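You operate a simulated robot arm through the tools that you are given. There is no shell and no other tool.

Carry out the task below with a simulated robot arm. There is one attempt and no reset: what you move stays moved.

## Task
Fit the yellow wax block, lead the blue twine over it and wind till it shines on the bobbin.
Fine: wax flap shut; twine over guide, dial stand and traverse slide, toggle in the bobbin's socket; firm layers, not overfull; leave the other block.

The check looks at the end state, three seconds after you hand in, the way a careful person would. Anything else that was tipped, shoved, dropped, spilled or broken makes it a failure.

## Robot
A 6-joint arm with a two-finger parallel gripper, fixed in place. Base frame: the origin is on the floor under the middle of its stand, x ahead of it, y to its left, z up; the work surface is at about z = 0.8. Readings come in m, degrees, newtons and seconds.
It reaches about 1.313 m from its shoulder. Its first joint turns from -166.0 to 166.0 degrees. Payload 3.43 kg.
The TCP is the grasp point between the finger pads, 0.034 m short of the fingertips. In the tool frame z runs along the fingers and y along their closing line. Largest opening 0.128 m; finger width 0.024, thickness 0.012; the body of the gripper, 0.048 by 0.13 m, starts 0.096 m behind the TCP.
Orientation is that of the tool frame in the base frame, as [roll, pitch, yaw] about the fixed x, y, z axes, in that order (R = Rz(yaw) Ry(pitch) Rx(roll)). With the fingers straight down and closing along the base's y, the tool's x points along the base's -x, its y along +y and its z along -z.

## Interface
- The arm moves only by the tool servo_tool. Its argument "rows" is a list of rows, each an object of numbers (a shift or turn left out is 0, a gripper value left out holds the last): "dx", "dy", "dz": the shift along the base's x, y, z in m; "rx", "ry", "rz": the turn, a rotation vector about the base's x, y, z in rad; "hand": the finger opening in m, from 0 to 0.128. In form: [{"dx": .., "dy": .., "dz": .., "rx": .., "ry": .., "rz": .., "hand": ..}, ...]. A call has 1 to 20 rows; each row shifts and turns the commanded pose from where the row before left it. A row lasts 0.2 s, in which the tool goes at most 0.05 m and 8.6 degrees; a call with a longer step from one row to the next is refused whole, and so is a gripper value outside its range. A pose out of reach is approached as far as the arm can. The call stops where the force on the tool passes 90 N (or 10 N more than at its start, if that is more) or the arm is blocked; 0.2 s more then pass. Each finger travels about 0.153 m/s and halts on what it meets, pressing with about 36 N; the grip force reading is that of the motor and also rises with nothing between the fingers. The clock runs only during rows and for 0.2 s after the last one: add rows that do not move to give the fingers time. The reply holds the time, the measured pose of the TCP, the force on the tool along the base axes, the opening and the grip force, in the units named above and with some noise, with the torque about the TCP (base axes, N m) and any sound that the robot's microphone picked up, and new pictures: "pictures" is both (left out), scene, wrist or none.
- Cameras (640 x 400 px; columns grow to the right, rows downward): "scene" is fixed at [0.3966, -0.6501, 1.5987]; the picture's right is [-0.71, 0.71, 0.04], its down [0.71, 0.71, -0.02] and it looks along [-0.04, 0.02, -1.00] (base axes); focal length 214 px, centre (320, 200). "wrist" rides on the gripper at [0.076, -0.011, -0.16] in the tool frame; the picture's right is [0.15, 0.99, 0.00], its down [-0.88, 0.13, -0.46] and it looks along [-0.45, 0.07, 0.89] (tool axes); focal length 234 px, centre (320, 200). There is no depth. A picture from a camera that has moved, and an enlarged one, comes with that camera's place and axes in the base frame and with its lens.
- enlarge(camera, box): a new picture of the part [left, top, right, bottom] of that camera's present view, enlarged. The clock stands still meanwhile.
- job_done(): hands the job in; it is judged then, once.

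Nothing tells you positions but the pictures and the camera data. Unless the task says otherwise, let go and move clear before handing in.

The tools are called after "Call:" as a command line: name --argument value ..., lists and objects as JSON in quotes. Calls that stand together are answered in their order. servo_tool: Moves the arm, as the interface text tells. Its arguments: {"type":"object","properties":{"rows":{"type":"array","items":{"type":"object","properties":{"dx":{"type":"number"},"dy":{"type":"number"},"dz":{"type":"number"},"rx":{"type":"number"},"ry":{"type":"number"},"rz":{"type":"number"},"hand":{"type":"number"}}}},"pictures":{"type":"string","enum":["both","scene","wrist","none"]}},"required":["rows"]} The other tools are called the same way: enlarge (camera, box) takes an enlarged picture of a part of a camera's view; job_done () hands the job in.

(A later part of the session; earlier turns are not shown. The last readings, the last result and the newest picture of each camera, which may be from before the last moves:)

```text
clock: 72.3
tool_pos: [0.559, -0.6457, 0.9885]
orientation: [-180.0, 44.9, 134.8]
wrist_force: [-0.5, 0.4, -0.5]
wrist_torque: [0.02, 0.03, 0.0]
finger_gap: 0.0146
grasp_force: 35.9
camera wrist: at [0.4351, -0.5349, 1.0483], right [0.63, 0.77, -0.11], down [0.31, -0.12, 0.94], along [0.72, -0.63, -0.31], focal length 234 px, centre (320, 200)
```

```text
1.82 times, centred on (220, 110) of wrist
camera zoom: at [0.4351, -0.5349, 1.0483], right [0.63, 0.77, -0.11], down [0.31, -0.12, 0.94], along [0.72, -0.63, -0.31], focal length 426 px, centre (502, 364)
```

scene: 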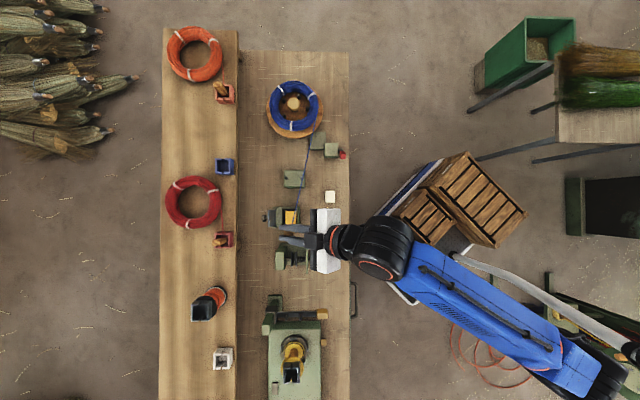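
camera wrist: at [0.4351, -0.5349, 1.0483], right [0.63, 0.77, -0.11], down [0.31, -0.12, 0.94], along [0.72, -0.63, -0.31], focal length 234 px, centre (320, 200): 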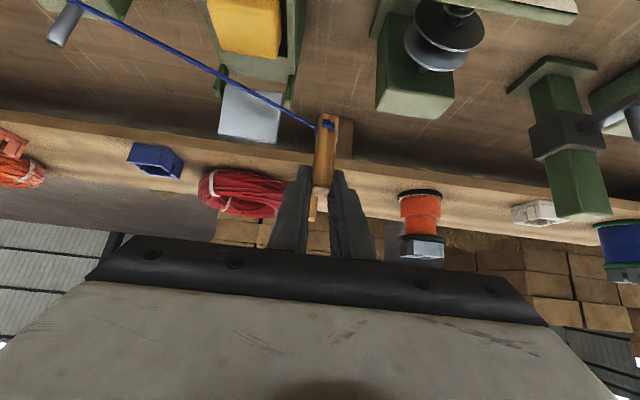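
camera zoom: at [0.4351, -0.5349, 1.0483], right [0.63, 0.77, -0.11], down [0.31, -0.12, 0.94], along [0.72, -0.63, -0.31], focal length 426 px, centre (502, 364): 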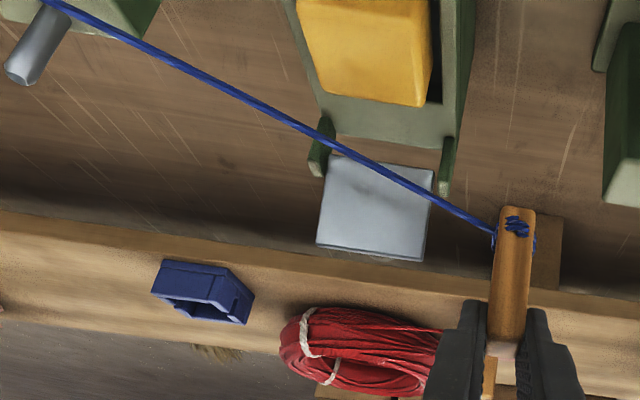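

The twine is inside the guide pins. Next I'll pass over the discs of the dial stand at just enough height, then lower on the far side so the twine drops between them.

Call:
servo_tool --rows '[{"dz": 0.02}, {"dx": -0.016, "dy": 0.025}, {"dx": -0.004, "dy": 0.036}, {"dx": 0.025, "dy": 0.025}, {"dx": 0.03, "dy": 0.03}, {"dx": 0.032, "dy": 0.032}, {}]' --pictures "both"

Call:
enlarge --camera "scene" --box '[255, 140, 355, 290]'

Call:
enlarge --camera "wrist" --box '[60, 0, 380, 220]'

```text
clock: 73.9
tool_pos: [0.6273, -0.4965, 1.0103]
orientation: [-179.9, 45.0, 135.0]
wrist_force: [-0.7, 0.1, -0.2]
wrist_torque: [0.01, 0.01, -0.02]
finger_gap: 0.0146
grasp_force: 35.8
camera wrist: at [0.5032, -0.3853, 1.0697], right [0.63, 0.77, -0.1], down [0.31, -0.12, 0.94], along [0.71, -0.63, -0.31], focal length 234 px, centre (320, 200)
```

scene: 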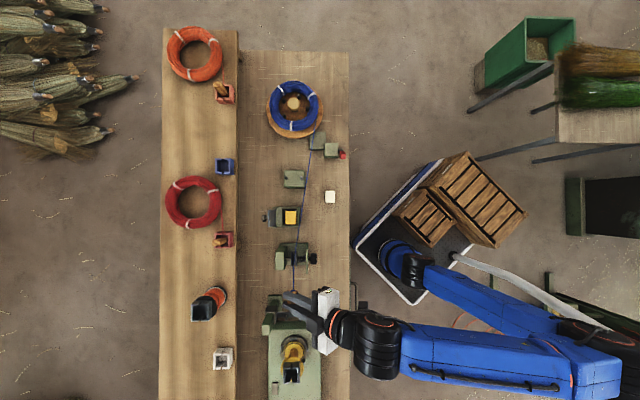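
wrist: 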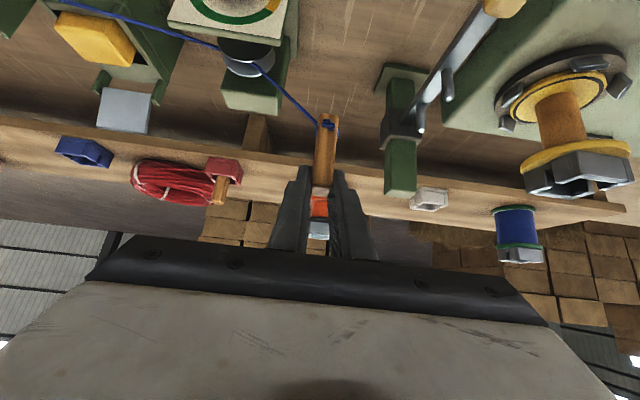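

```text
2.67 times, centred on (305, 215) of scene
camera zoom: at [0.3966, -0.6501, 1.5987], right [-0.71, 0.71, 0.04], down [0.71, 0.71, -0.02], along [-0.04, 0.02, -1.0], focal length 572 px, centre (360, 160)
```

zoom: 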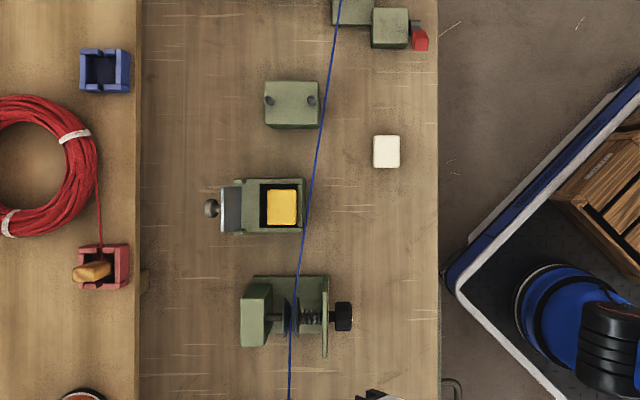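

```text
1.82 times, centred on (220, 110) of wrist
camera zoom: at [0.5032, -0.3853, 1.0697], right [0.63, 0.77, -0.1], down [0.31, -0.12, 0.94], along [0.71, -0.63, -0.31], focal length 426 px, centre (502, 364)
```

zoom: 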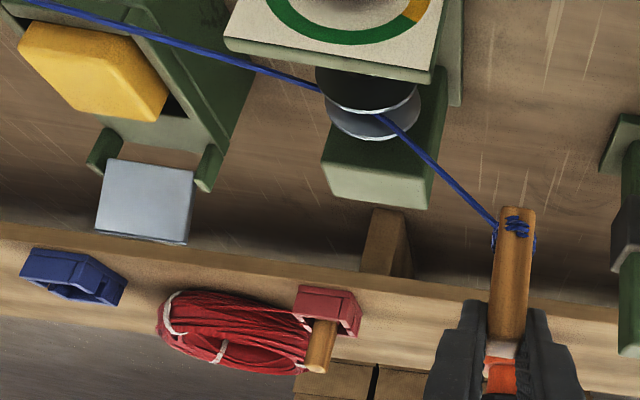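

The twine slipped over the guide's near pin as I moved across, so it isn't captured yet. I'll go back with the toggle raised and lower it deeper, right behind the guide, so the twine presses down between the pins.

Call:
servo_tool --rows '[{"dz": 0.04}, {"dx": -0.027, "dy": -0.031, "dz": 0.01}, {"dx": -0.027, "dy": -0.031}, {"dx": -0.027, "dy": -0.031}, {}]' --pictures "wrist"

Call:
enlarge --camera "scene" --box '[255, 80, 355, 260]'

Call:
enlarge --camera "wrist" --box '[60, 0, 380, 220]'

```text
clock: 75.1
tool_pos: [0.5426, -0.5897, 1.0587]
orientation: [-180.0, 45.0, 134.9]
wrist_force: [1.0, 0.6, -0.1]
wrist_torque: [0.0, -0.01, 0.01]
finger_gap: 0.0145
grasp_force: 36.1
camera wrist: at [0.4192, -0.4797, 1.1182], right [0.63, 0.77, -0.1], down [0.31, -0.12, 0.94], along [0.72, -0.63, -0.31], focal length 234 px, centre (320, 200)
```

wrist: 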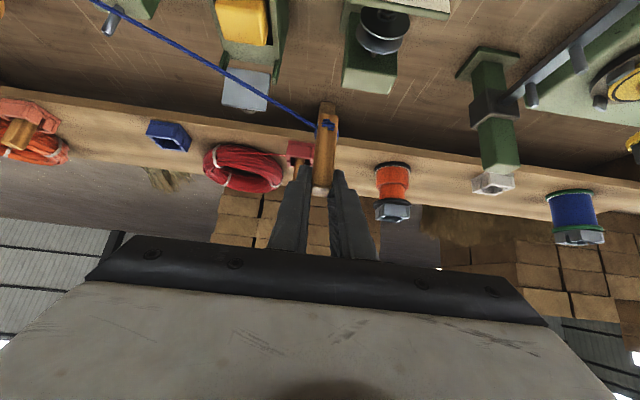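

```text
2.22 times, centred on (305, 170) of scene
camera zoom: at [0.3966, -0.6501, 1.5987], right [-0.71, 0.71, 0.04], down [0.71, 0.71, -0.02], along [-0.04, 0.02, -1.0], focal length 477 px, centre (353, 267)
```

zoom: 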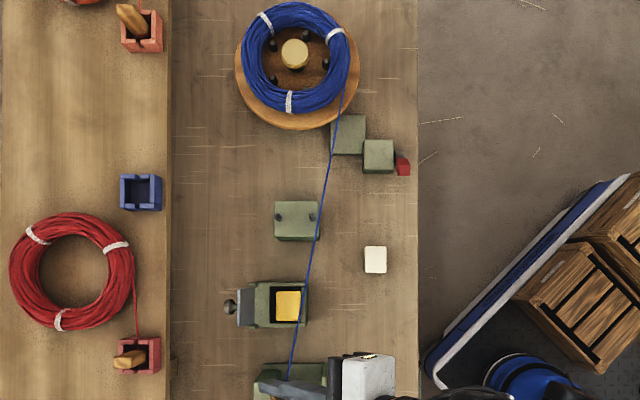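

```text
1.82 times, centred on (220, 110) of wrist
camera zoom: at [0.4192, -0.4797, 1.1182], right [0.63, 0.77, -0.1], down [0.31, -0.12, 0.94], along [0.72, -0.63, -0.31], focal length 426 px, centre (502, 364)
```

zoom: 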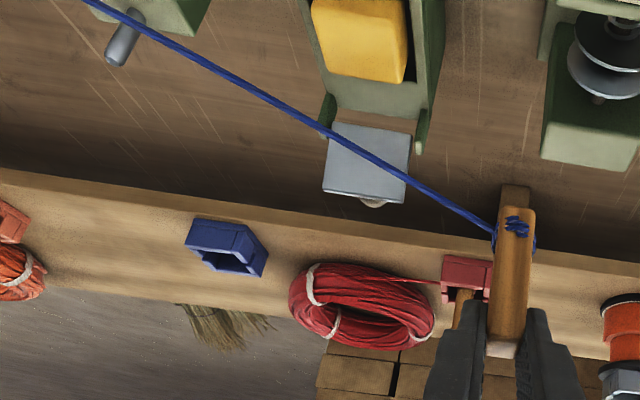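

The twine stays taut as a straight line even when I move back, so no slack problem. I'll continue to just behind the guide and lower there.

Call:
servo_tool --rows '[{"dx": -0.0259, "dy": -0.0306}, {"dx": -0.0259, "dy": -0.0306}, {"dx": -0.0259, "dy": -0.0306}, {"dx": -0.0259, "dy": -0.0306}, {"dz": -0.03}, {"dz": -0.03}, {}]' --pictures "wrist"

Call:
enlarge --camera "scene" --box '[260, 100, 340, 220]'

Call:
enlarge --camera "wrist" --box '[160, 0, 440, 220]'

```text
clock: 76.7
tool_pos: [0.4387, -0.7134, 0.9985]
orientation: [180.0, 44.9, 134.9]
wrist_force: [-0.3, 0.8, 0.0]
wrist_torque: [-0.04, -0.02, 0.01]
finger_gap: 0.0146
grasp_force: 36.3
camera wrist: at [0.3159, -0.6033, 1.0574], right [0.63, 0.77, -0.1], down [0.31, -0.12, 0.94], along [0.72, -0.63, -0.31], focal length 234 px, centre (320, 200)
```

wrist: 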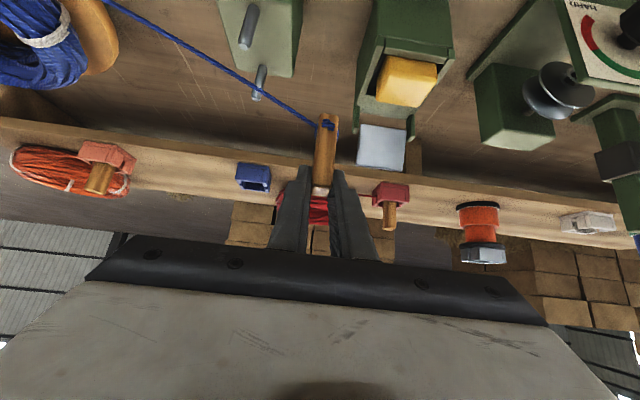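

```text
3.33 times, centred on (300, 160) of scene
camera zoom: at [0.3966, -0.6501, 1.5987], right [-0.71, 0.71, 0.04], down [0.71, 0.71, -0.02], along [-0.04, 0.02, -1.0], focal length 715 px, centre (387, 333)
```

zoom: 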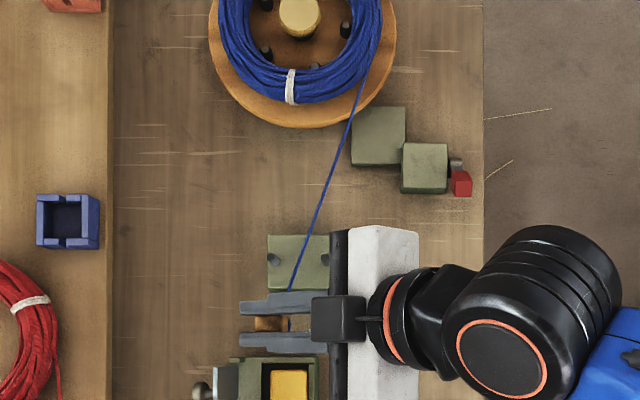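

```text
1.82 times, centred on (300, 110) of wrist
camera zoom: at [0.3159, -0.6033, 1.0574], right [0.63, 0.77, -0.1], down [0.31, -0.12, 0.94], along [0.72, -0.63, -0.31], focal length 426 px, centre (356, 364)
```

zoom: 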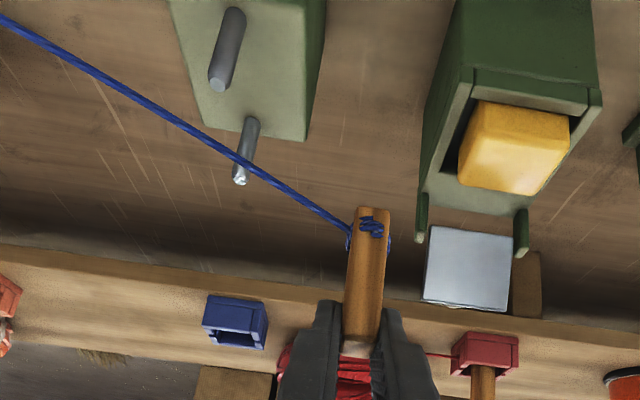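

Call:
servo_tool --rows '[{"dz": -0.025}, {"dz": -0.025}, {"dz": -0.02}, {}]' --pictures "wrist"

Call:
enlarge --camera "scene" --box '[260, 100, 340, 220]'

Call:
enlarge --camera "wrist" --box '[160, 0, 440, 220]'

```text
clock: 77.7
tool_pos: [0.4385, -0.7142, 0.9279]
orientation: [-179.9, 45.0, 134.9]
wrist_force: [0.2, 0.7, -0.4]
wrist_torque: [0.01, 0.02, 0.0]
finger_gap: 0.0145
grasp_force: 35.8
camera wrist: at [0.316, -0.6033, 0.9871], right [0.63, 0.77, -0.1], down [0.31, -0.12, 0.94], along [0.72, -0.63, -0.31], focal length 234 px, centre (320, 200)
```

wrist: 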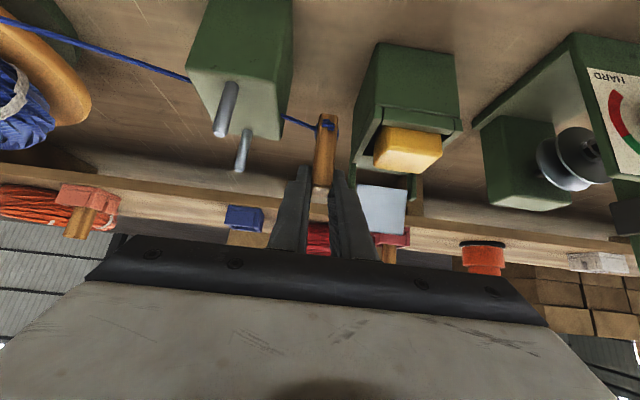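

```text
3.33 times, centred on (300, 160) of scene
camera zoom: at [0.3966, -0.6501, 1.5987], right [-0.71, 0.71, 0.04], down [0.71, 0.71, -0.02], along [-0.04, 0.02, -1.0], focal length 715 px, centre (387, 333)
```

zoom: 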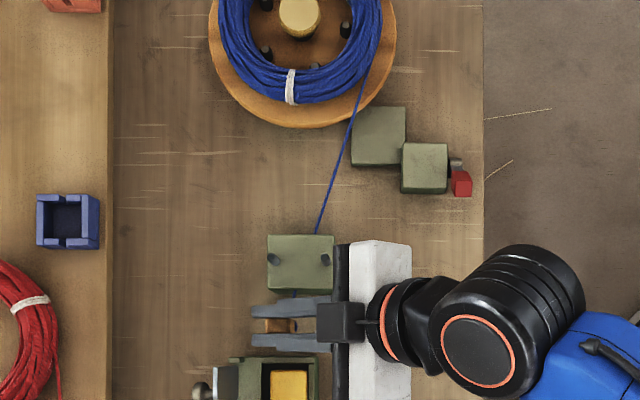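

```text
1.82 times, centred on (300, 110) of wrist
camera zoom: at [0.316, -0.6033, 0.9871], right [0.63, 0.77, -0.1], down [0.31, -0.12, 0.94], along [0.72, -0.63, -0.31], focal length 426 px, centre (356, 364)
```

zoom: 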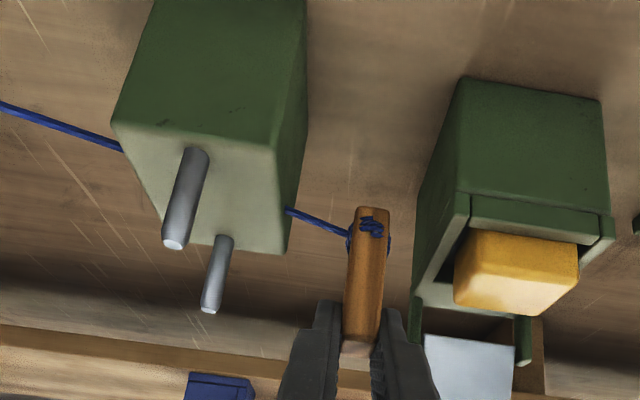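

The twine passes straight through the guide block, so it is only caught when the toggle itself is led past a station at low height, as happened at the discs. I'll go back to the coil side and draw the toggle low between the guide pins.

Call:
servo_tool --rows '[{"dz": 0.04}, {"dz": 0.045}, {"dz": 0.04}, {"dx": -0.018, "dy": -0.011}, {"dx": -0.031, "dy": -0.031}, {"dx": -0.031, "dy": -0.031}, {"dx": -0.029, "dy": -0.008, "dz": -0.01}, {}]' --pictures "none"

```text
clock: 79.5
tool_pos: [0.3307, -0.7954, 1.0433]
orientation: [-179.9, 45.0, 134.9]
wrist_force: [0.0, 0.7, -0.3]
wrist_torque: [0.01, 0.0, -0.01]
finger_gap: 0.0145
grasp_force: 36.0
```

Call:
servo_tool --rows '[{"dx": -0.0032, "dy": 0.0032, "dz": -0.034}, {"dz": -0.034}, {}]' --pictures "wrist"

Call:
enlarge --camera "wrist" --box '[220, 0, 500, 220]'

Call:
enlarge --camera "scene" --box '[260, 80, 340, 210]'

```text
clock: 80.3
tool_pos: [0.3288, -0.793, 0.9757]
orientation: [-179.8, 45.0, 134.9]
wrist_force: [0.6, 0.1, 0.1]
wrist_torque: [-0.02, 0.02, -0.01]
finger_gap: 0.0146
grasp_force: 36.1
camera wrist: at [0.2054, -0.6823, 1.0352], right [0.63, 0.77, -0.1], down [0.31, -0.12, 0.94], along [0.72, -0.63, -0.31], focal length 234 px, centre (320, 200)
```

wrist: 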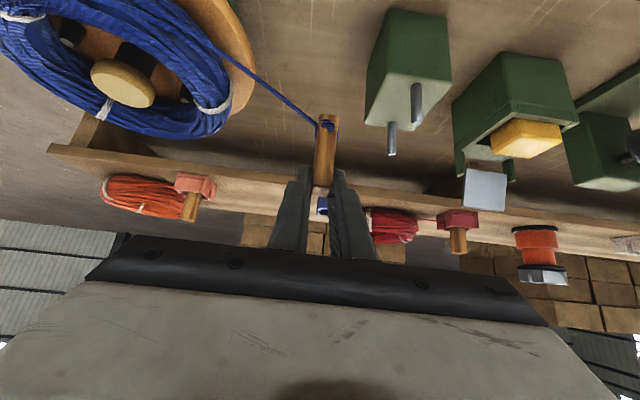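

```text
1.82 times, centred on (360, 110) of wrist
camera zoom: at [0.2054, -0.6823, 1.0352], right [0.63, 0.77, -0.1], down [0.31, -0.12, 0.94], along [0.72, -0.63, -0.31], focal length 426 px, centre (247, 364)
```

zoom: 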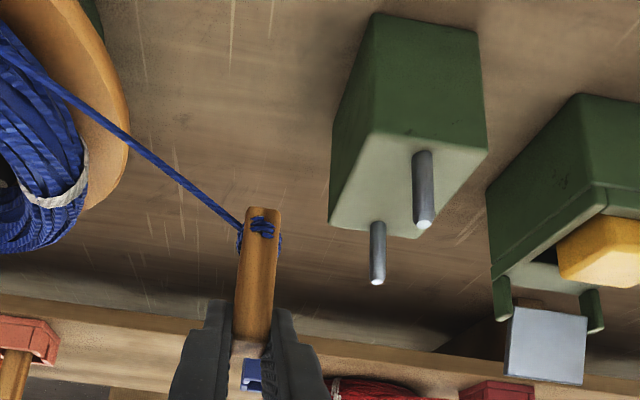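

```text
3.08 times, centred on (300, 145) of scene
camera zoom: at [0.3966, -0.6501, 1.5987], right [-0.71, 0.71, 0.04], down [0.71, 0.71, -0.02], along [-0.04, 0.02, -1.0], focal length 660 px, centre (382, 369)
```

zoom: 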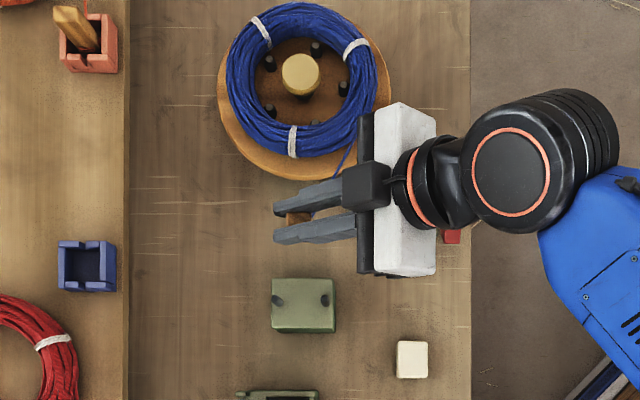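

Call:
servo_tool --rows '[{"dx": 0.02, "dy": 0.02}, {"dx": 0.02, "dy": 0.02}, {"dx": 0.02, "dy": 0.02}, {"dx": 0.02, "dy": 0.02}, {"dx": 0.014, "dy": 0.014}, {}]' --pictures "wrist"

Call:
enlarge --camera "wrist" --box '[160, 0, 440, 220]'

Call:
enlarge --camera "scene" --box '[260, 90, 340, 220]'

```text
clock: 81.7
tool_pos: [0.4226, -0.6987, 0.9762]
orientation: [-179.9, 44.9, 134.9]
wrist_force: [-0.6, -0.7, -0.7]
wrist_torque: [-0.02, 0.0, 0.0]
finger_gap: 0.0143
grasp_force: 36.2
camera wrist: at [0.2985, -0.5876, 1.0348], right [0.63, 0.77, -0.1], down [0.31, -0.12, 0.94], along [0.71, -0.63, -0.31], focal length 234 px, centre (320, 200)
```

wrist: 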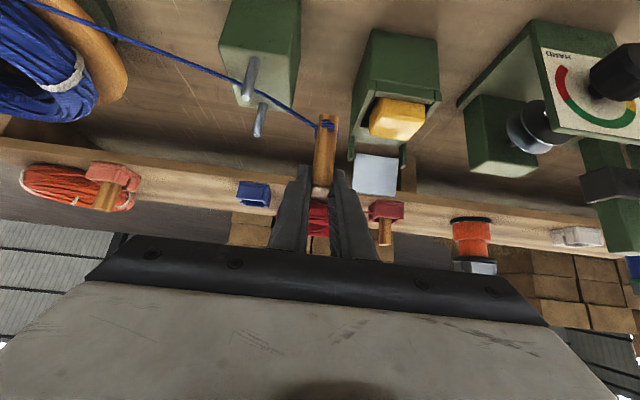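

```text
1.82 times, centred on (300, 110) of wrist
camera zoom: at [0.2985, -0.5876, 1.0348], right [0.63, 0.77, -0.1], down [0.31, -0.12, 0.94], along [0.71, -0.63, -0.31], focal length 426 px, centre (356, 364)
```

zoom: 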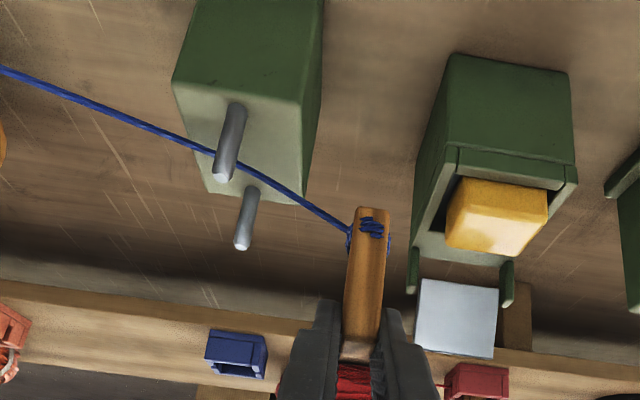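

```text
3.08 times, centred on (300, 155) of scene
camera zoom: at [0.3966, -0.6501, 1.5987], right [-0.71, 0.71, 0.04], down [0.71, 0.71, -0.02], along [-0.04, 0.02, -1.0], focal length 660 px, centre (382, 338)
```

zoom: 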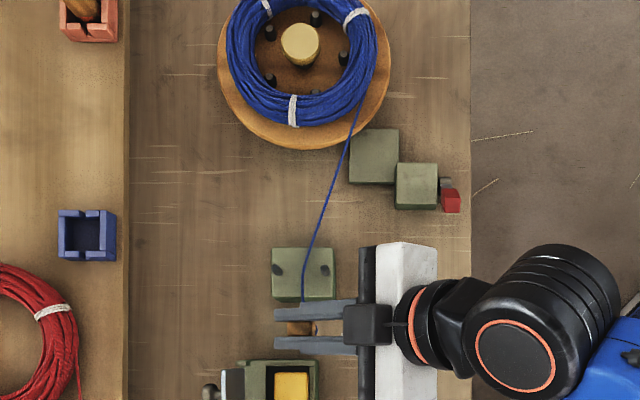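

The twine now bends at the guide, between the pins, so that station is caught. I'll keep the same low height across the wax block toward the gap before the dial stand.

Call:
servo_tool --rows '[{"dx": 0.0205, "dy": 0.0165}, {"dx": 0.0195, "dy": 0.0175}, {"dx": 0.0185, "dy": 0.0185}, {"dx": 0.0185, "dy": 0.0185}, {"dx": 0.0185, "dy": 0.0185}, {}]' --pictures "wrist"

Call:
enlarge --camera "wrist" --box '[100, 0, 400, 220]'

Call:
enlarge --camera "scene" --box '[260, 120, 340, 250]'

```text
clock: 83.1
tool_pos: [0.5179, -0.6076, 0.9779]
orientation: [-179.9, 45.0, 134.9]
wrist_force: [-0.3, 0.4, -0.6]
wrist_torque: [0.01, 0.01, 0.02]
finger_gap: 0.0148
grasp_force: 35.7
camera wrist: at [0.3942, -0.4966, 1.0368], right [0.63, 0.77, -0.1], down [0.31, -0.12, 0.94], along [0.72, -0.63, -0.31], focal length 234 px, centre (320, 200)
```

wrist: 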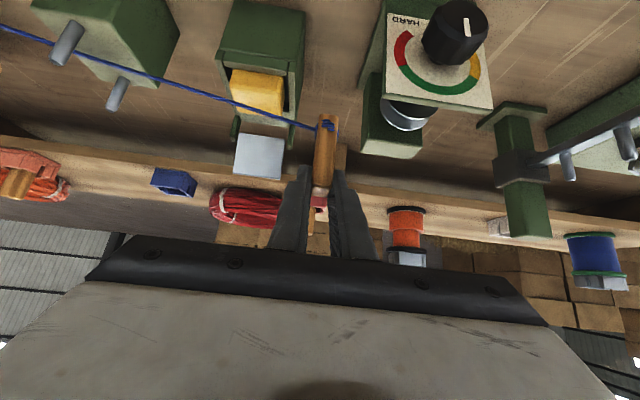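

```text
1.82 times, centred on (250, 110) of wrist
camera zoom: at [0.3942, -0.4966, 1.0368], right [0.63, 0.77, -0.1], down [0.31, -0.12, 0.94], along [0.72, -0.63, -0.31], focal length 426 px, centre (447, 364)
```

zoom: 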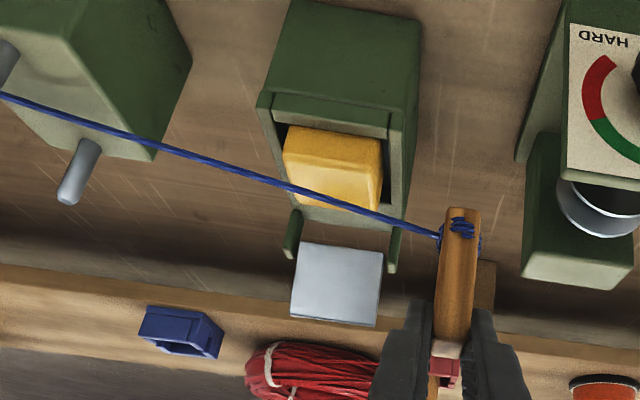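

```text
3.08 times, centred on (300, 185) of scene
camera zoom: at [0.3966, -0.6501, 1.5987], right [-0.71, 0.71, 0.04], down [0.71, 0.71, -0.02], along [-0.04, 0.02, -1.0], focal length 660 px, centre (382, 246)
```

zoom: 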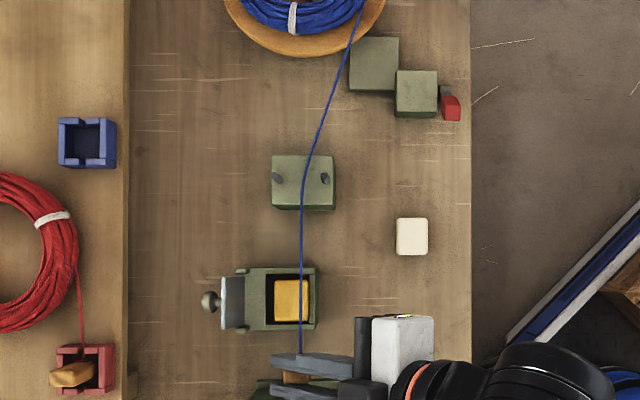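

The twine is over the guide and the yellow block. Now up a little and across the discs to the far side of the dial stand.

Call:
servo_tool --rows '[{"dz": 0.012}, {"dz": 0.011}, {"dx": 0.018, "dy": 0.02}, {"dx": 0.019, "dy": 0.021}, {"dx": 0.019, "dy": 0.021}, {"dx": 0.0215, "dy": 0.0215}, {"dx": 0.0325, "dy": 0.0325}, {}]' --pictures "both"

Call:
enlarge --camera "wrist" --box '[60, 0, 380, 220]'

Call:
enlarge --camera "scene" --box '[255, 130, 355, 290]'

```text
clock: 84.9
tool_pos: [0.6289, -0.4926, 0.9989]
orientation: [-179.9, 45.0, 134.9]
wrist_force: [-0.7, -0.2, -0.2]
wrist_torque: [0.0, -0.04, -0.01]
finger_gap: 0.0146
grasp_force: 36.1
camera wrist: at [0.505, -0.3814, 1.0575], right [0.63, 0.77, -0.1], down [0.31, -0.12, 0.94], along [0.72, -0.63, -0.31], focal length 234 px, centre (320, 200)
```

scene: 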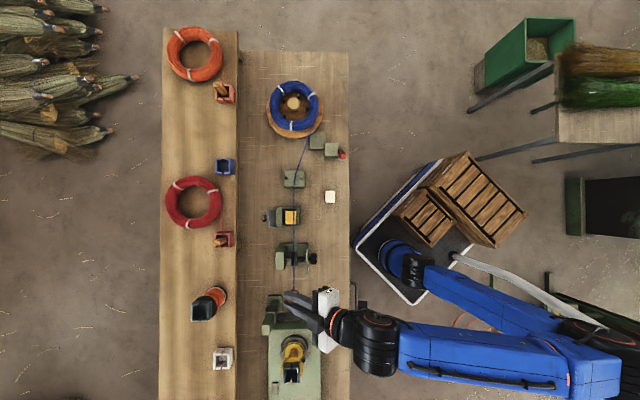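
wrist: 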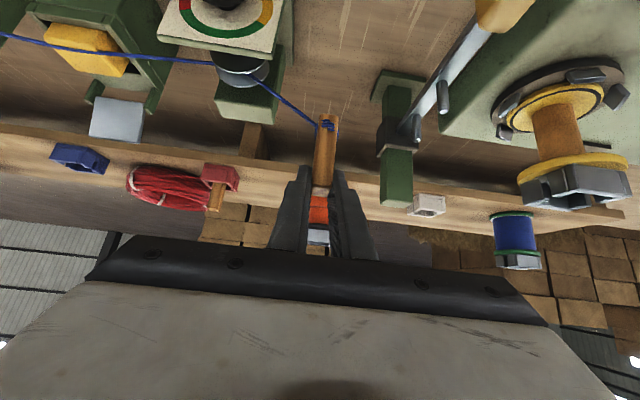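

```text
1.82 times, centred on (220, 110) of wrist
camera zoom: at [0.505, -0.3814, 1.0575], right [0.63, 0.77, -0.1], down [0.31, -0.12, 0.94], along [0.72, -0.63, -0.31], focal length 426 px, centre (502, 364)
```

zoom: 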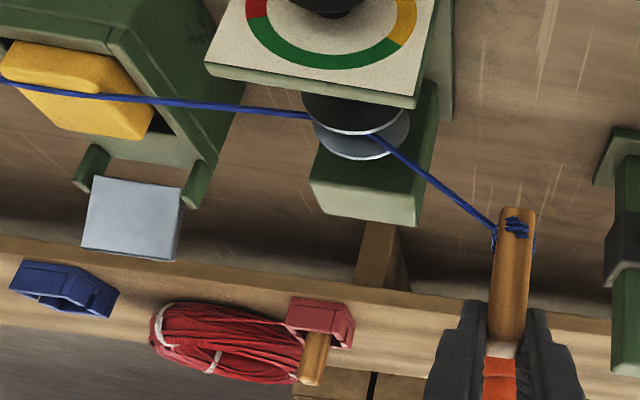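

```text
2.50 times, centred on (305, 210) of scene
camera zoom: at [0.3966, -0.6501, 1.5987], right [-0.71, 0.71, 0.04], down [0.71, 0.71, -0.02], along [-0.04, 0.02, -1.0], focal length 536 px, centre (358, 175)
```

zoom: 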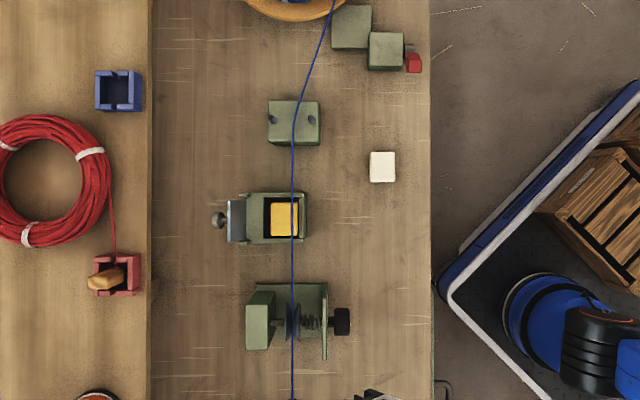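

Guide, wax and discs are all on the route now. I'll zoom on the traverse slide before crossing it.

Call:
enlarge --camera "wrist" --box '[360, 0, 540, 220]'

Call:
enlarge --camera "wrist" --box '[480, 40, 640, 230]'

Call:
enlarge --camera "scene" --box '[255, 280, 340, 400]'

```text
1.82 times, centred on (450, 110) of wrist
camera zoom: at [0.505, -0.3814, 1.0575], right [0.63, 0.77, -0.1], down [0.31, -0.12, 0.94], along [0.72, -0.63, -0.31], focal length 426 px, centre (84, 364)
```

zoom: 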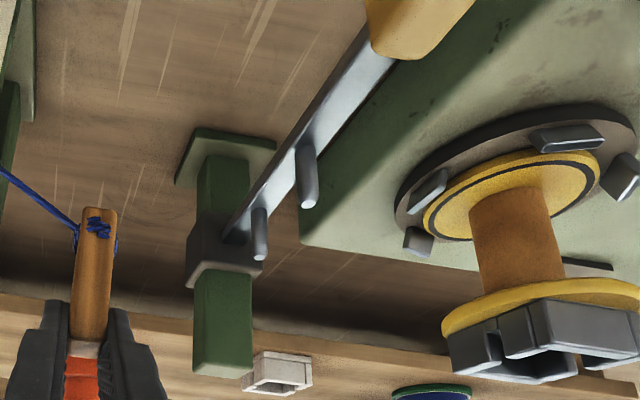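

```text
2.11 times, centred on (560, 135) of wrist
camera zoom: at [0.505, -0.3814, 1.0575], right [0.63, 0.77, -0.1], down [0.31, -0.12, 0.94], along [0.72, -0.63, -0.31], focal length 493 px, centre (-185, 337)
```

zoom: 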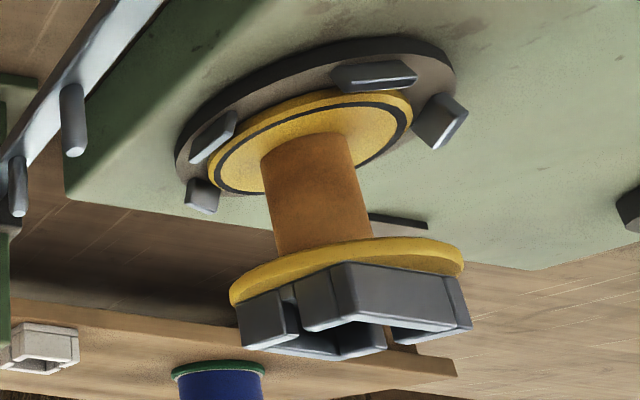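

```text
3.33 times, centred on (298, 340) of scene
camera zoom: at [0.3966, -0.6501, 1.5987], right [-0.71, 0.71, 0.04], down [0.71, 0.71, -0.02], along [-0.04, 0.02, -1.0], focal length 715 px, centre (395, -267)
```

zoom: 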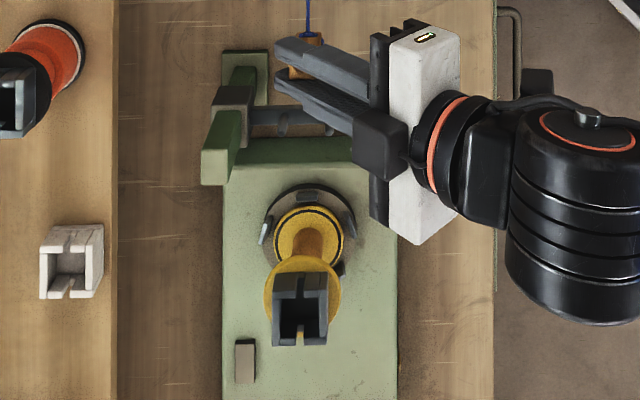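

The traverse pins stand at about S 0.186, between W −0.77 and −0.81, tops near z 0.927, with the bobbin behind at S ≈ 0.315. I'll draw the toggle low between those pins.

Call:
servo_tool --rows '[{"dx": 0.008, "dy": 0.015, "dz": -0.007}, {"dx": 0.012, "dy": 0.0155, "dz": -0.007}, {"dx": 0.0177, "dy": 0.0177}, {"dx": 0.0177, "dy": 0.0177}, {"dx": 0.0177, "dy": 0.0177}, {"dx": 0.0177, "dy": 0.0177}, {}]' --pictures "both"

Call:
enlarge --camera "wrist" --box '[100, 0, 420, 220]'

Call:
enlarge --camera "scene" --box '[245, 200, 365, 380]'

```text
clock: 86.5
tool_pos: [0.7205, -0.3909, 0.985]
orientation: [-179.9, 44.9, 134.7]
wrist_force: [-0.1, 0.0, -0.5]
wrist_torque: [0.01, -0.01, -0.02]
finger_gap: 0.0142
grasp_force: 36.1
camera wrist: at [0.5971, -0.2796, 1.0451], right [0.63, 0.77, -0.1], down [0.31, -0.12, 0.94], along [0.71, -0.63, -0.31], focal length 234 px, centre (320, 200)
```

scene: 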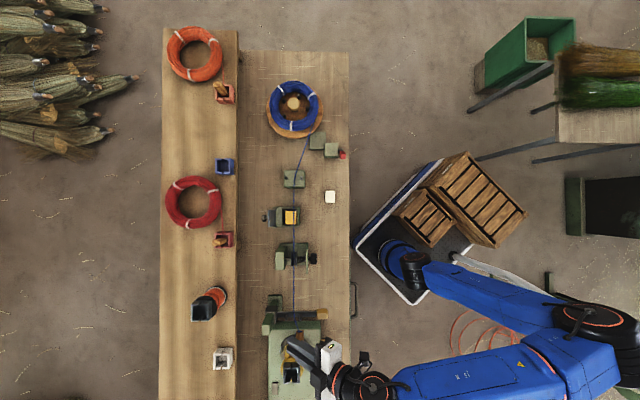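
wrist: 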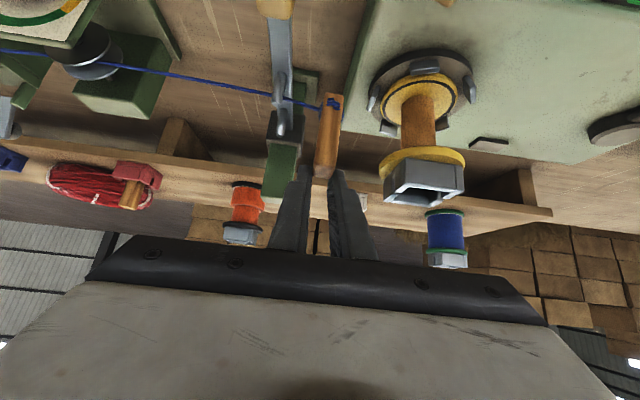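

```text
1.82 times, centred on (260, 110) of wrist
camera zoom: at [0.5971, -0.2796, 1.0451], right [0.63, 0.77, -0.1], down [0.31, -0.12, 0.94], along [0.71, -0.63, -0.31], focal length 426 px, centre (429, 364)
```

zoom: 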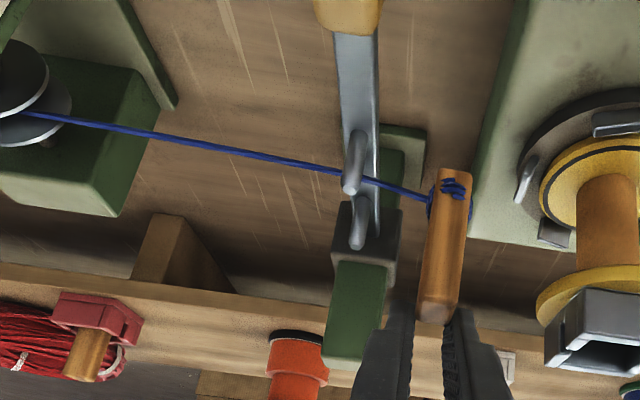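

```text
2.22 times, centred on (305, 290) of scene
camera zoom: at [0.3966, -0.6501, 1.5987], right [-0.71, 0.71, 0.04], down [0.71, 0.71, -0.02], along [-0.04, 0.02, -1.0], focal length 477 px, centre (353, 0)
```

zoom: 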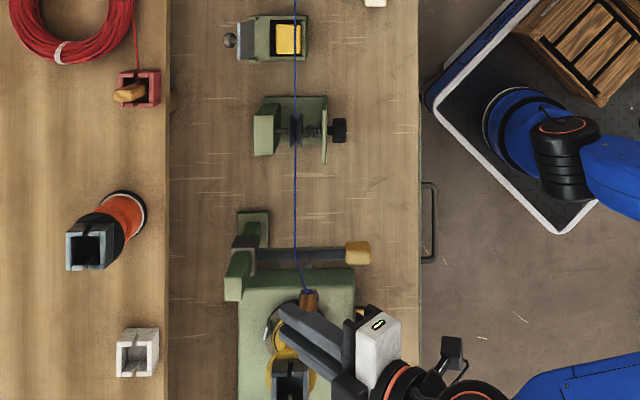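

The traverse has caught the twine too. Next I rise and hover over the bobbin's socket.

Call:
servo_tool --rows '[{"dz": 0.04}, {"dz": 0.04}, {"dx": 0.022, "dy": 0.0185}, {"dx": 0.022, "dy": 0.0185}, {"dx": 0.018, "dy": 0.0185}, {}]' --pictures "both"

Call:
enlarge --camera "wrist" --box '[220, 40, 420, 210]'

Call:
enlarge --camera "scene" --box '[255, 290, 345, 400]'

```text
clock: 87.9
tool_pos: [0.7817, -0.3363, 1.0655]
orientation: [-179.9, 45.0, 134.8]
wrist_force: [-0.3, 0.3, -0.7]
wrist_torque: [0.0, 0.02, -0.02]
finger_gap: 0.0147
grasp_force: 36.6
camera wrist: at [0.6577, -0.2256, 1.1239], right [0.63, 0.77, -0.1], down [0.31, -0.12, 0.94], along [0.72, -0.63, -0.31], focal length 234 px, centre (320, 200)
```

scene: 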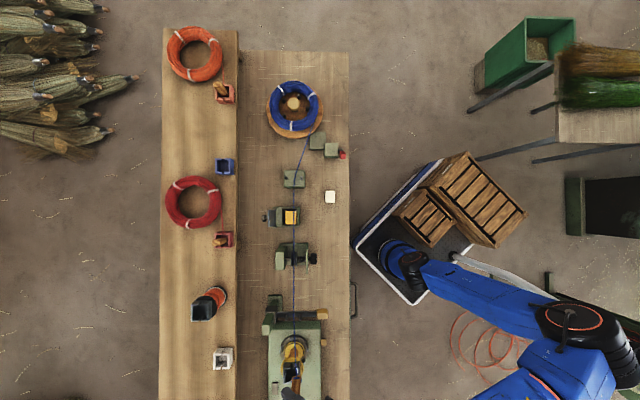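
wrist: 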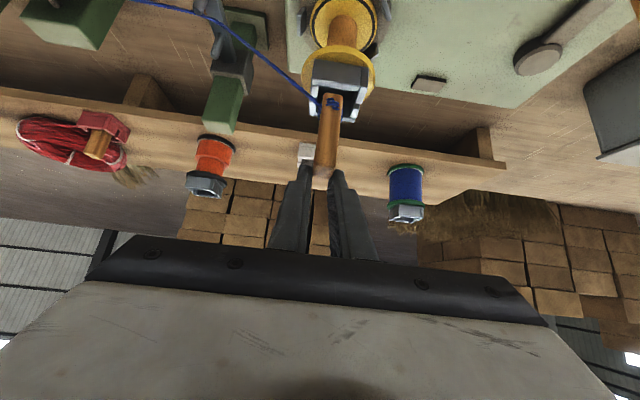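

```text
2.35 times, centred on (320, 125) of wrist
camera zoom: at [0.6577, -0.2256, 1.1239], right [0.63, 0.77, -0.1], down [0.31, -0.12, 0.94], along [0.72, -0.63, -0.31], focal length 551 px, centre (320, 376)
```

zoom: 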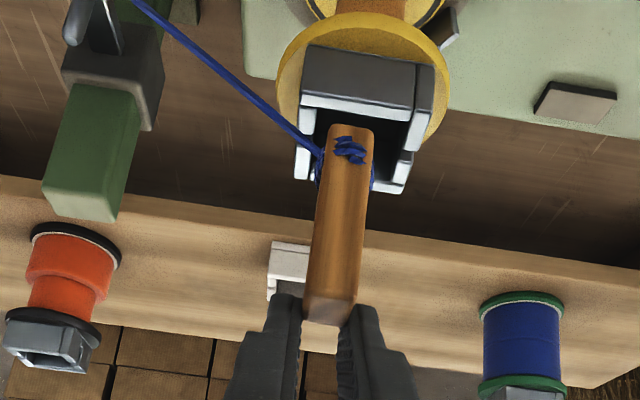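

```text
3.64 times, centred on (300, 345) of scene
camera zoom: at [0.3966, -0.6501, 1.5987], right [-0.71, 0.71, 0.04], down [0.71, 0.71, -0.02], along [-0.04, 0.02, -1.0], focal length 780 px, centre (393, -327)
```

zoom: 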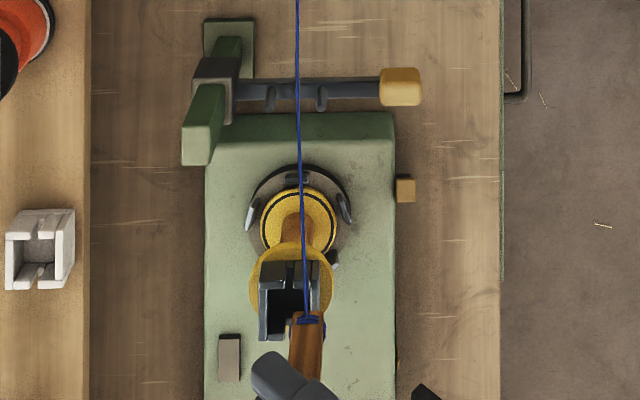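

The twine is led all the way, but the toggle seems to have shifted in my grip while crossing the traverse. I'll look closely before inserting.

Call:
enlarge --camera "wrist" --box '[280, 80, 380, 220]'

Call:
enlarge --camera "scene" --box '[270, 340, 330, 400]'

```text
2.86 times, centred on (330, 150) of wrist
camera zoom: at [0.6577, -0.2256, 1.1239], right [0.63, 0.77, -0.1], down [0.31, -0.12, 0.94], along [0.72, -0.63, -0.31], focal length 669 px, centre (291, 343)
```

zoom: 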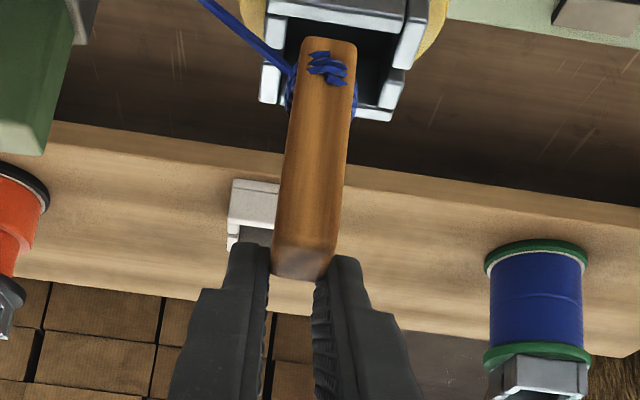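

```text
6.67 times, centred on (300, 370) of scene
camera zoom: at [0.3966, -0.6501, 1.5987], right [-0.71, 0.71, 0.04], down [0.71, 0.71, -0.02], along [-0.04, 0.02, -1.0], focal length 1430 px, centre (453, -933)
```

zoom: 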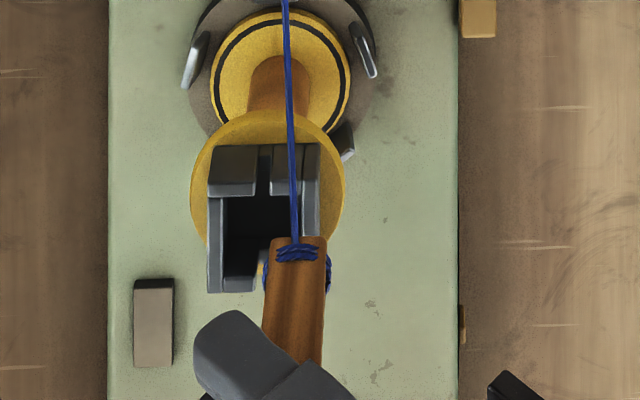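

The toggle slid about 1–1.5 cm down in the fingers but is still held by its top. I'll shift 14 mm outward to centre it over the socket and start lowering.

Call:
servo_tool --rows '[{"dz": 0.008}, {"dx": 0.0057, "dy": -0.0043}, {"dx": 0.0056, "dy": -0.0042}, {}, {"dz": -0.006}, {}]' --pictures "wrist"

Call:
enlarge --camera "wrist" --box '[280, 60, 380, 200]'

Call:
enlarge --camera "scene" --box '[270, 340, 330, 400]'

```text
clock: 89.3
tool_pos: [0.7917, -0.3448, 1.0682]
orientation: [-179.9, 45.0, 134.9]
wrist_force: [0.2, -0.4, -0.6]
wrist_torque: [-0.02, 0.02, 0.0]
finger_gap: 0.0145
grasp_force: 35.6
camera wrist: at [0.6683, -0.2341, 1.1264], right [0.63, 0.77, -0.1], down [0.31, -0.12, 0.94], along [0.72, -0.63, -0.31], focal length 234 px, centre (320, 200)
```

wrist: 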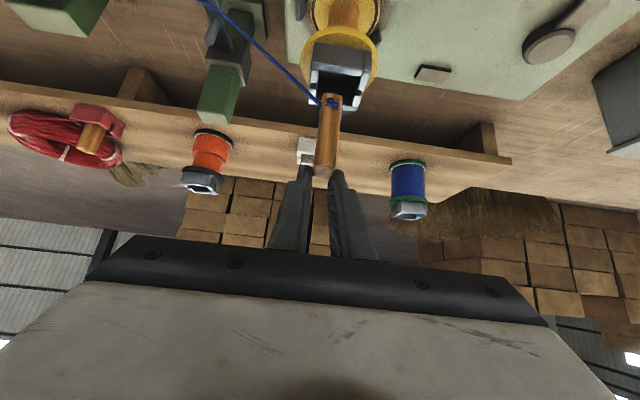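

```text
2.86 times, centred on (330, 130) of wrist
camera zoom: at [0.6683, -0.2341, 1.1264], right [0.63, 0.77, -0.1], down [0.31, -0.12, 0.94], along [0.72, -0.63, -0.31], focal length 669 px, centre (291, 400)
```

zoom: 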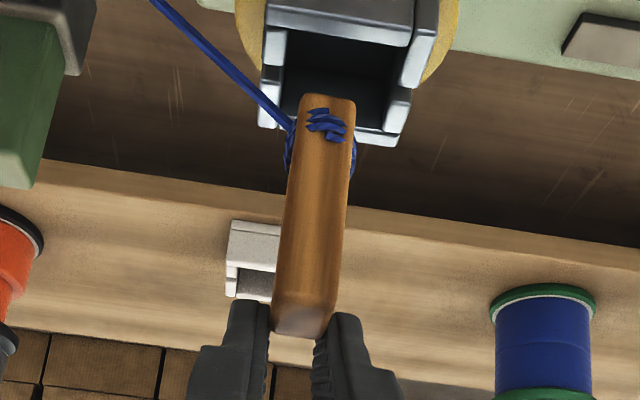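

```text
6.67 times, centred on (300, 370) of scene
camera zoom: at [0.3966, -0.6501, 1.5987], right [-0.71, 0.71, 0.04], down [0.71, 0.71, -0.02], along [-0.04, 0.02, -1.0], focal length 1430 px, centre (453, -933)
```

zoom: 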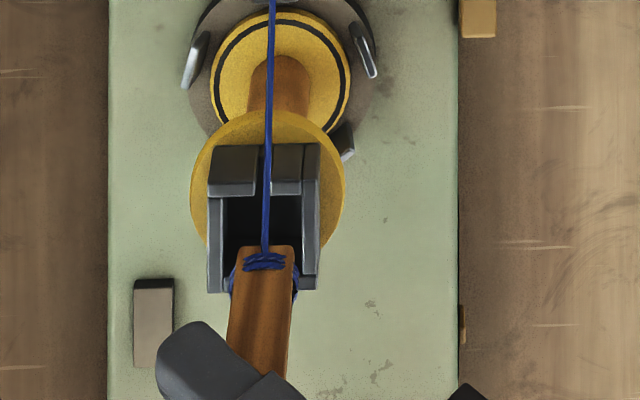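

Call:
servo_tool --rows '[{"dx": 0.0025, "dy": 0.0025}, {"dz": -0.008}, {"dz": -0.008}, {"dz": -0.006}, {}]' --pictures "wrist"

Call:
enlarge --camera "wrist" --box '[280, 60, 380, 200]'

Call:
enlarge --camera "scene" --box '[270, 340, 330, 400]'

```text
clock: 90.5
tool_pos: [0.7957, -0.3414, 1.0437]
orientation: [-179.8, 45.0, 135.0]
wrist_force: [-0.1, 0.2, -0.1]
wrist_torque: [-0.04, 0.02, 0.03]
finger_gap: 0.0146
grasp_force: 35.4
camera wrist: at [0.6718, -0.2305, 1.1045], right [0.63, 0.77, -0.1], down [0.31, -0.12, 0.94], along [0.71, -0.63, -0.31], focal length 234 px, centre (320, 200)
```

wrist: 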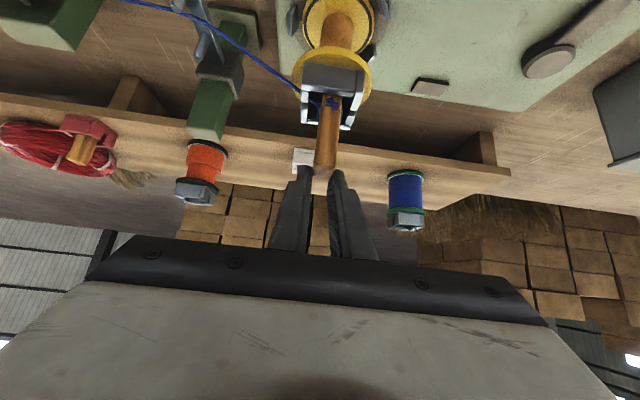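

```text
2.86 times, centred on (330, 130) of wrist
camera zoom: at [0.6718, -0.2305, 1.1045], right [0.63, 0.77, -0.1], down [0.31, -0.12, 0.94], along [0.71, -0.63, -0.31], focal length 669 px, centre (291, 400)
```

zoom: 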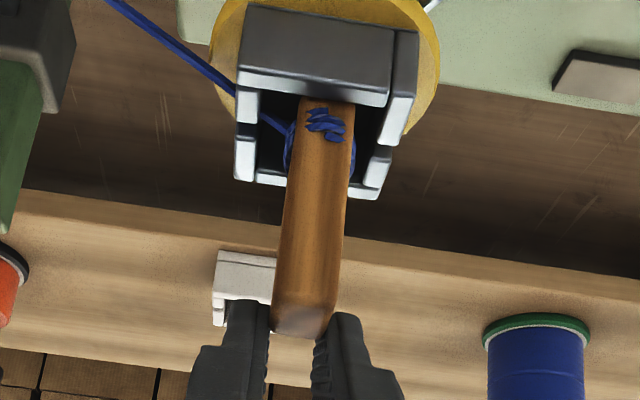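

```text
6.67 times, centred on (300, 370) of scene
camera zoom: at [0.3966, -0.6501, 1.5987], right [-0.71, 0.71, 0.04], down [0.71, 0.71, -0.02], along [-0.04, 0.02, -1.0], focal length 1430 px, centre (453, -933)
```

zoom: 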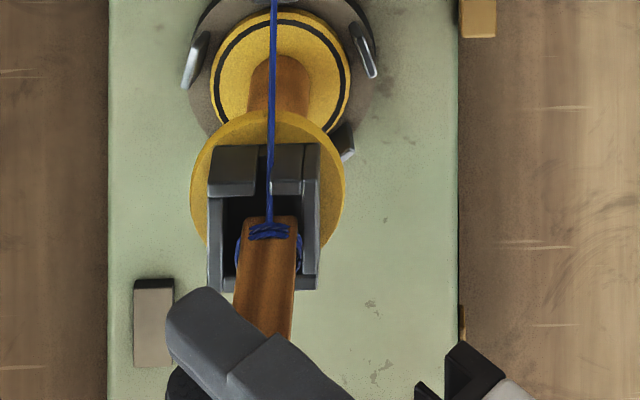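

The toggle's foot is inside the socket. I'll lower until it seats.

Call:
servo_tool --rows '[{"dz": -0.004}, {"dz": -0.004}, {"dz": -0.004}, {}]' --pictures "none"

```text
clock: 91.5
tool_pos: [0.7943, -0.341, 1.0333]
orientation: [-179.9, 45.0, 134.9]
wrist_force: [-0.4, 0.5, -0.3]
wrist_torque: [0.0, -0.02, -0.03]
finger_gap: 0.0144
grasp_force: 35.8
```

Call:
servo_tool --rows '[{"dz": -0.004}, {"dz": -0.004}, {}]' --pictures "wrist"

Call:
enlarge --camera "wrist" --box '[280, 60, 380, 200]'

Call:
enlarge --camera "scene" --box '[270, 340, 330, 400]'

```text
clock: 92.3
tool_pos: [0.7936, -0.3405, 1.0273]
orientation: [-179.9, 45.2, 134.8]
wrist_force: [1.1, -1.9, 28.0]
wrist_torque: [0.08, 0.07, 0.0]
finger_gap: 0.0144
grasp_force: 36.2
camera wrist: at [0.6699, -0.2298, 1.0864], right [0.63, 0.77, -0.1], down [0.3, -0.12, 0.95], along [0.72, -0.63, -0.31], focal length 234 px, centre (320, 200)
```

wrist: 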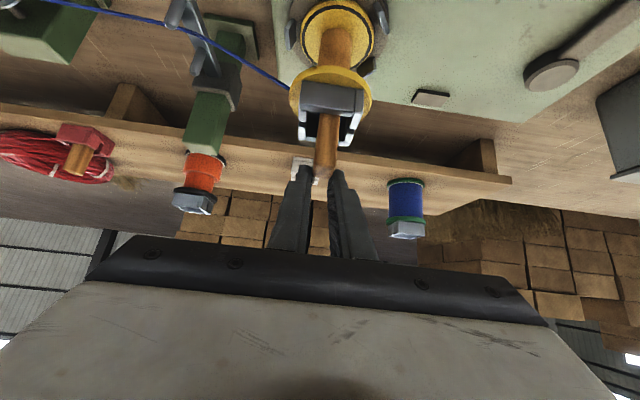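

```text
2.86 times, centred on (330, 130) of wrist
camera zoom: at [0.6699, -0.2298, 1.0864], right [0.63, 0.77, -0.1], down [0.3, -0.12, 0.95], along [0.72, -0.63, -0.31], focal length 669 px, centre (291, 400)
```

zoom: 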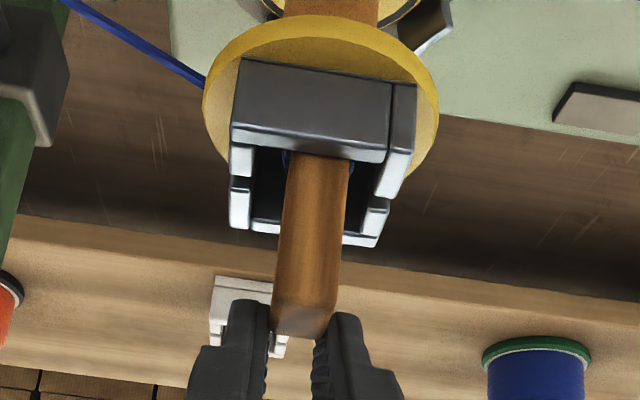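

```text
6.67 times, centred on (300, 370) of scene
camera zoom: at [0.3966, -0.6501, 1.5987], right [-0.71, 0.71, 0.04], down [0.71, 0.71, -0.02], along [-0.04, 0.02, -1.0], focal length 1430 px, centre (453, -933)
```

zoom: 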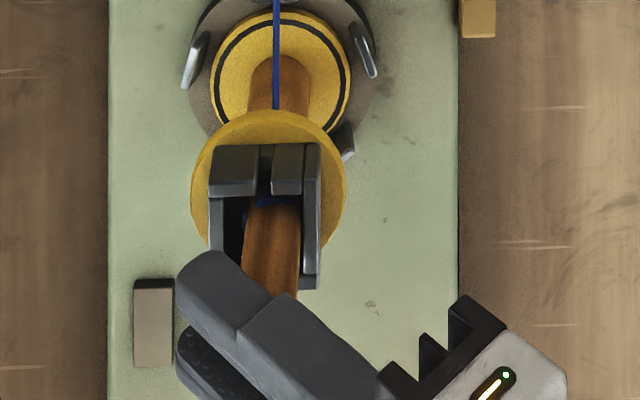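

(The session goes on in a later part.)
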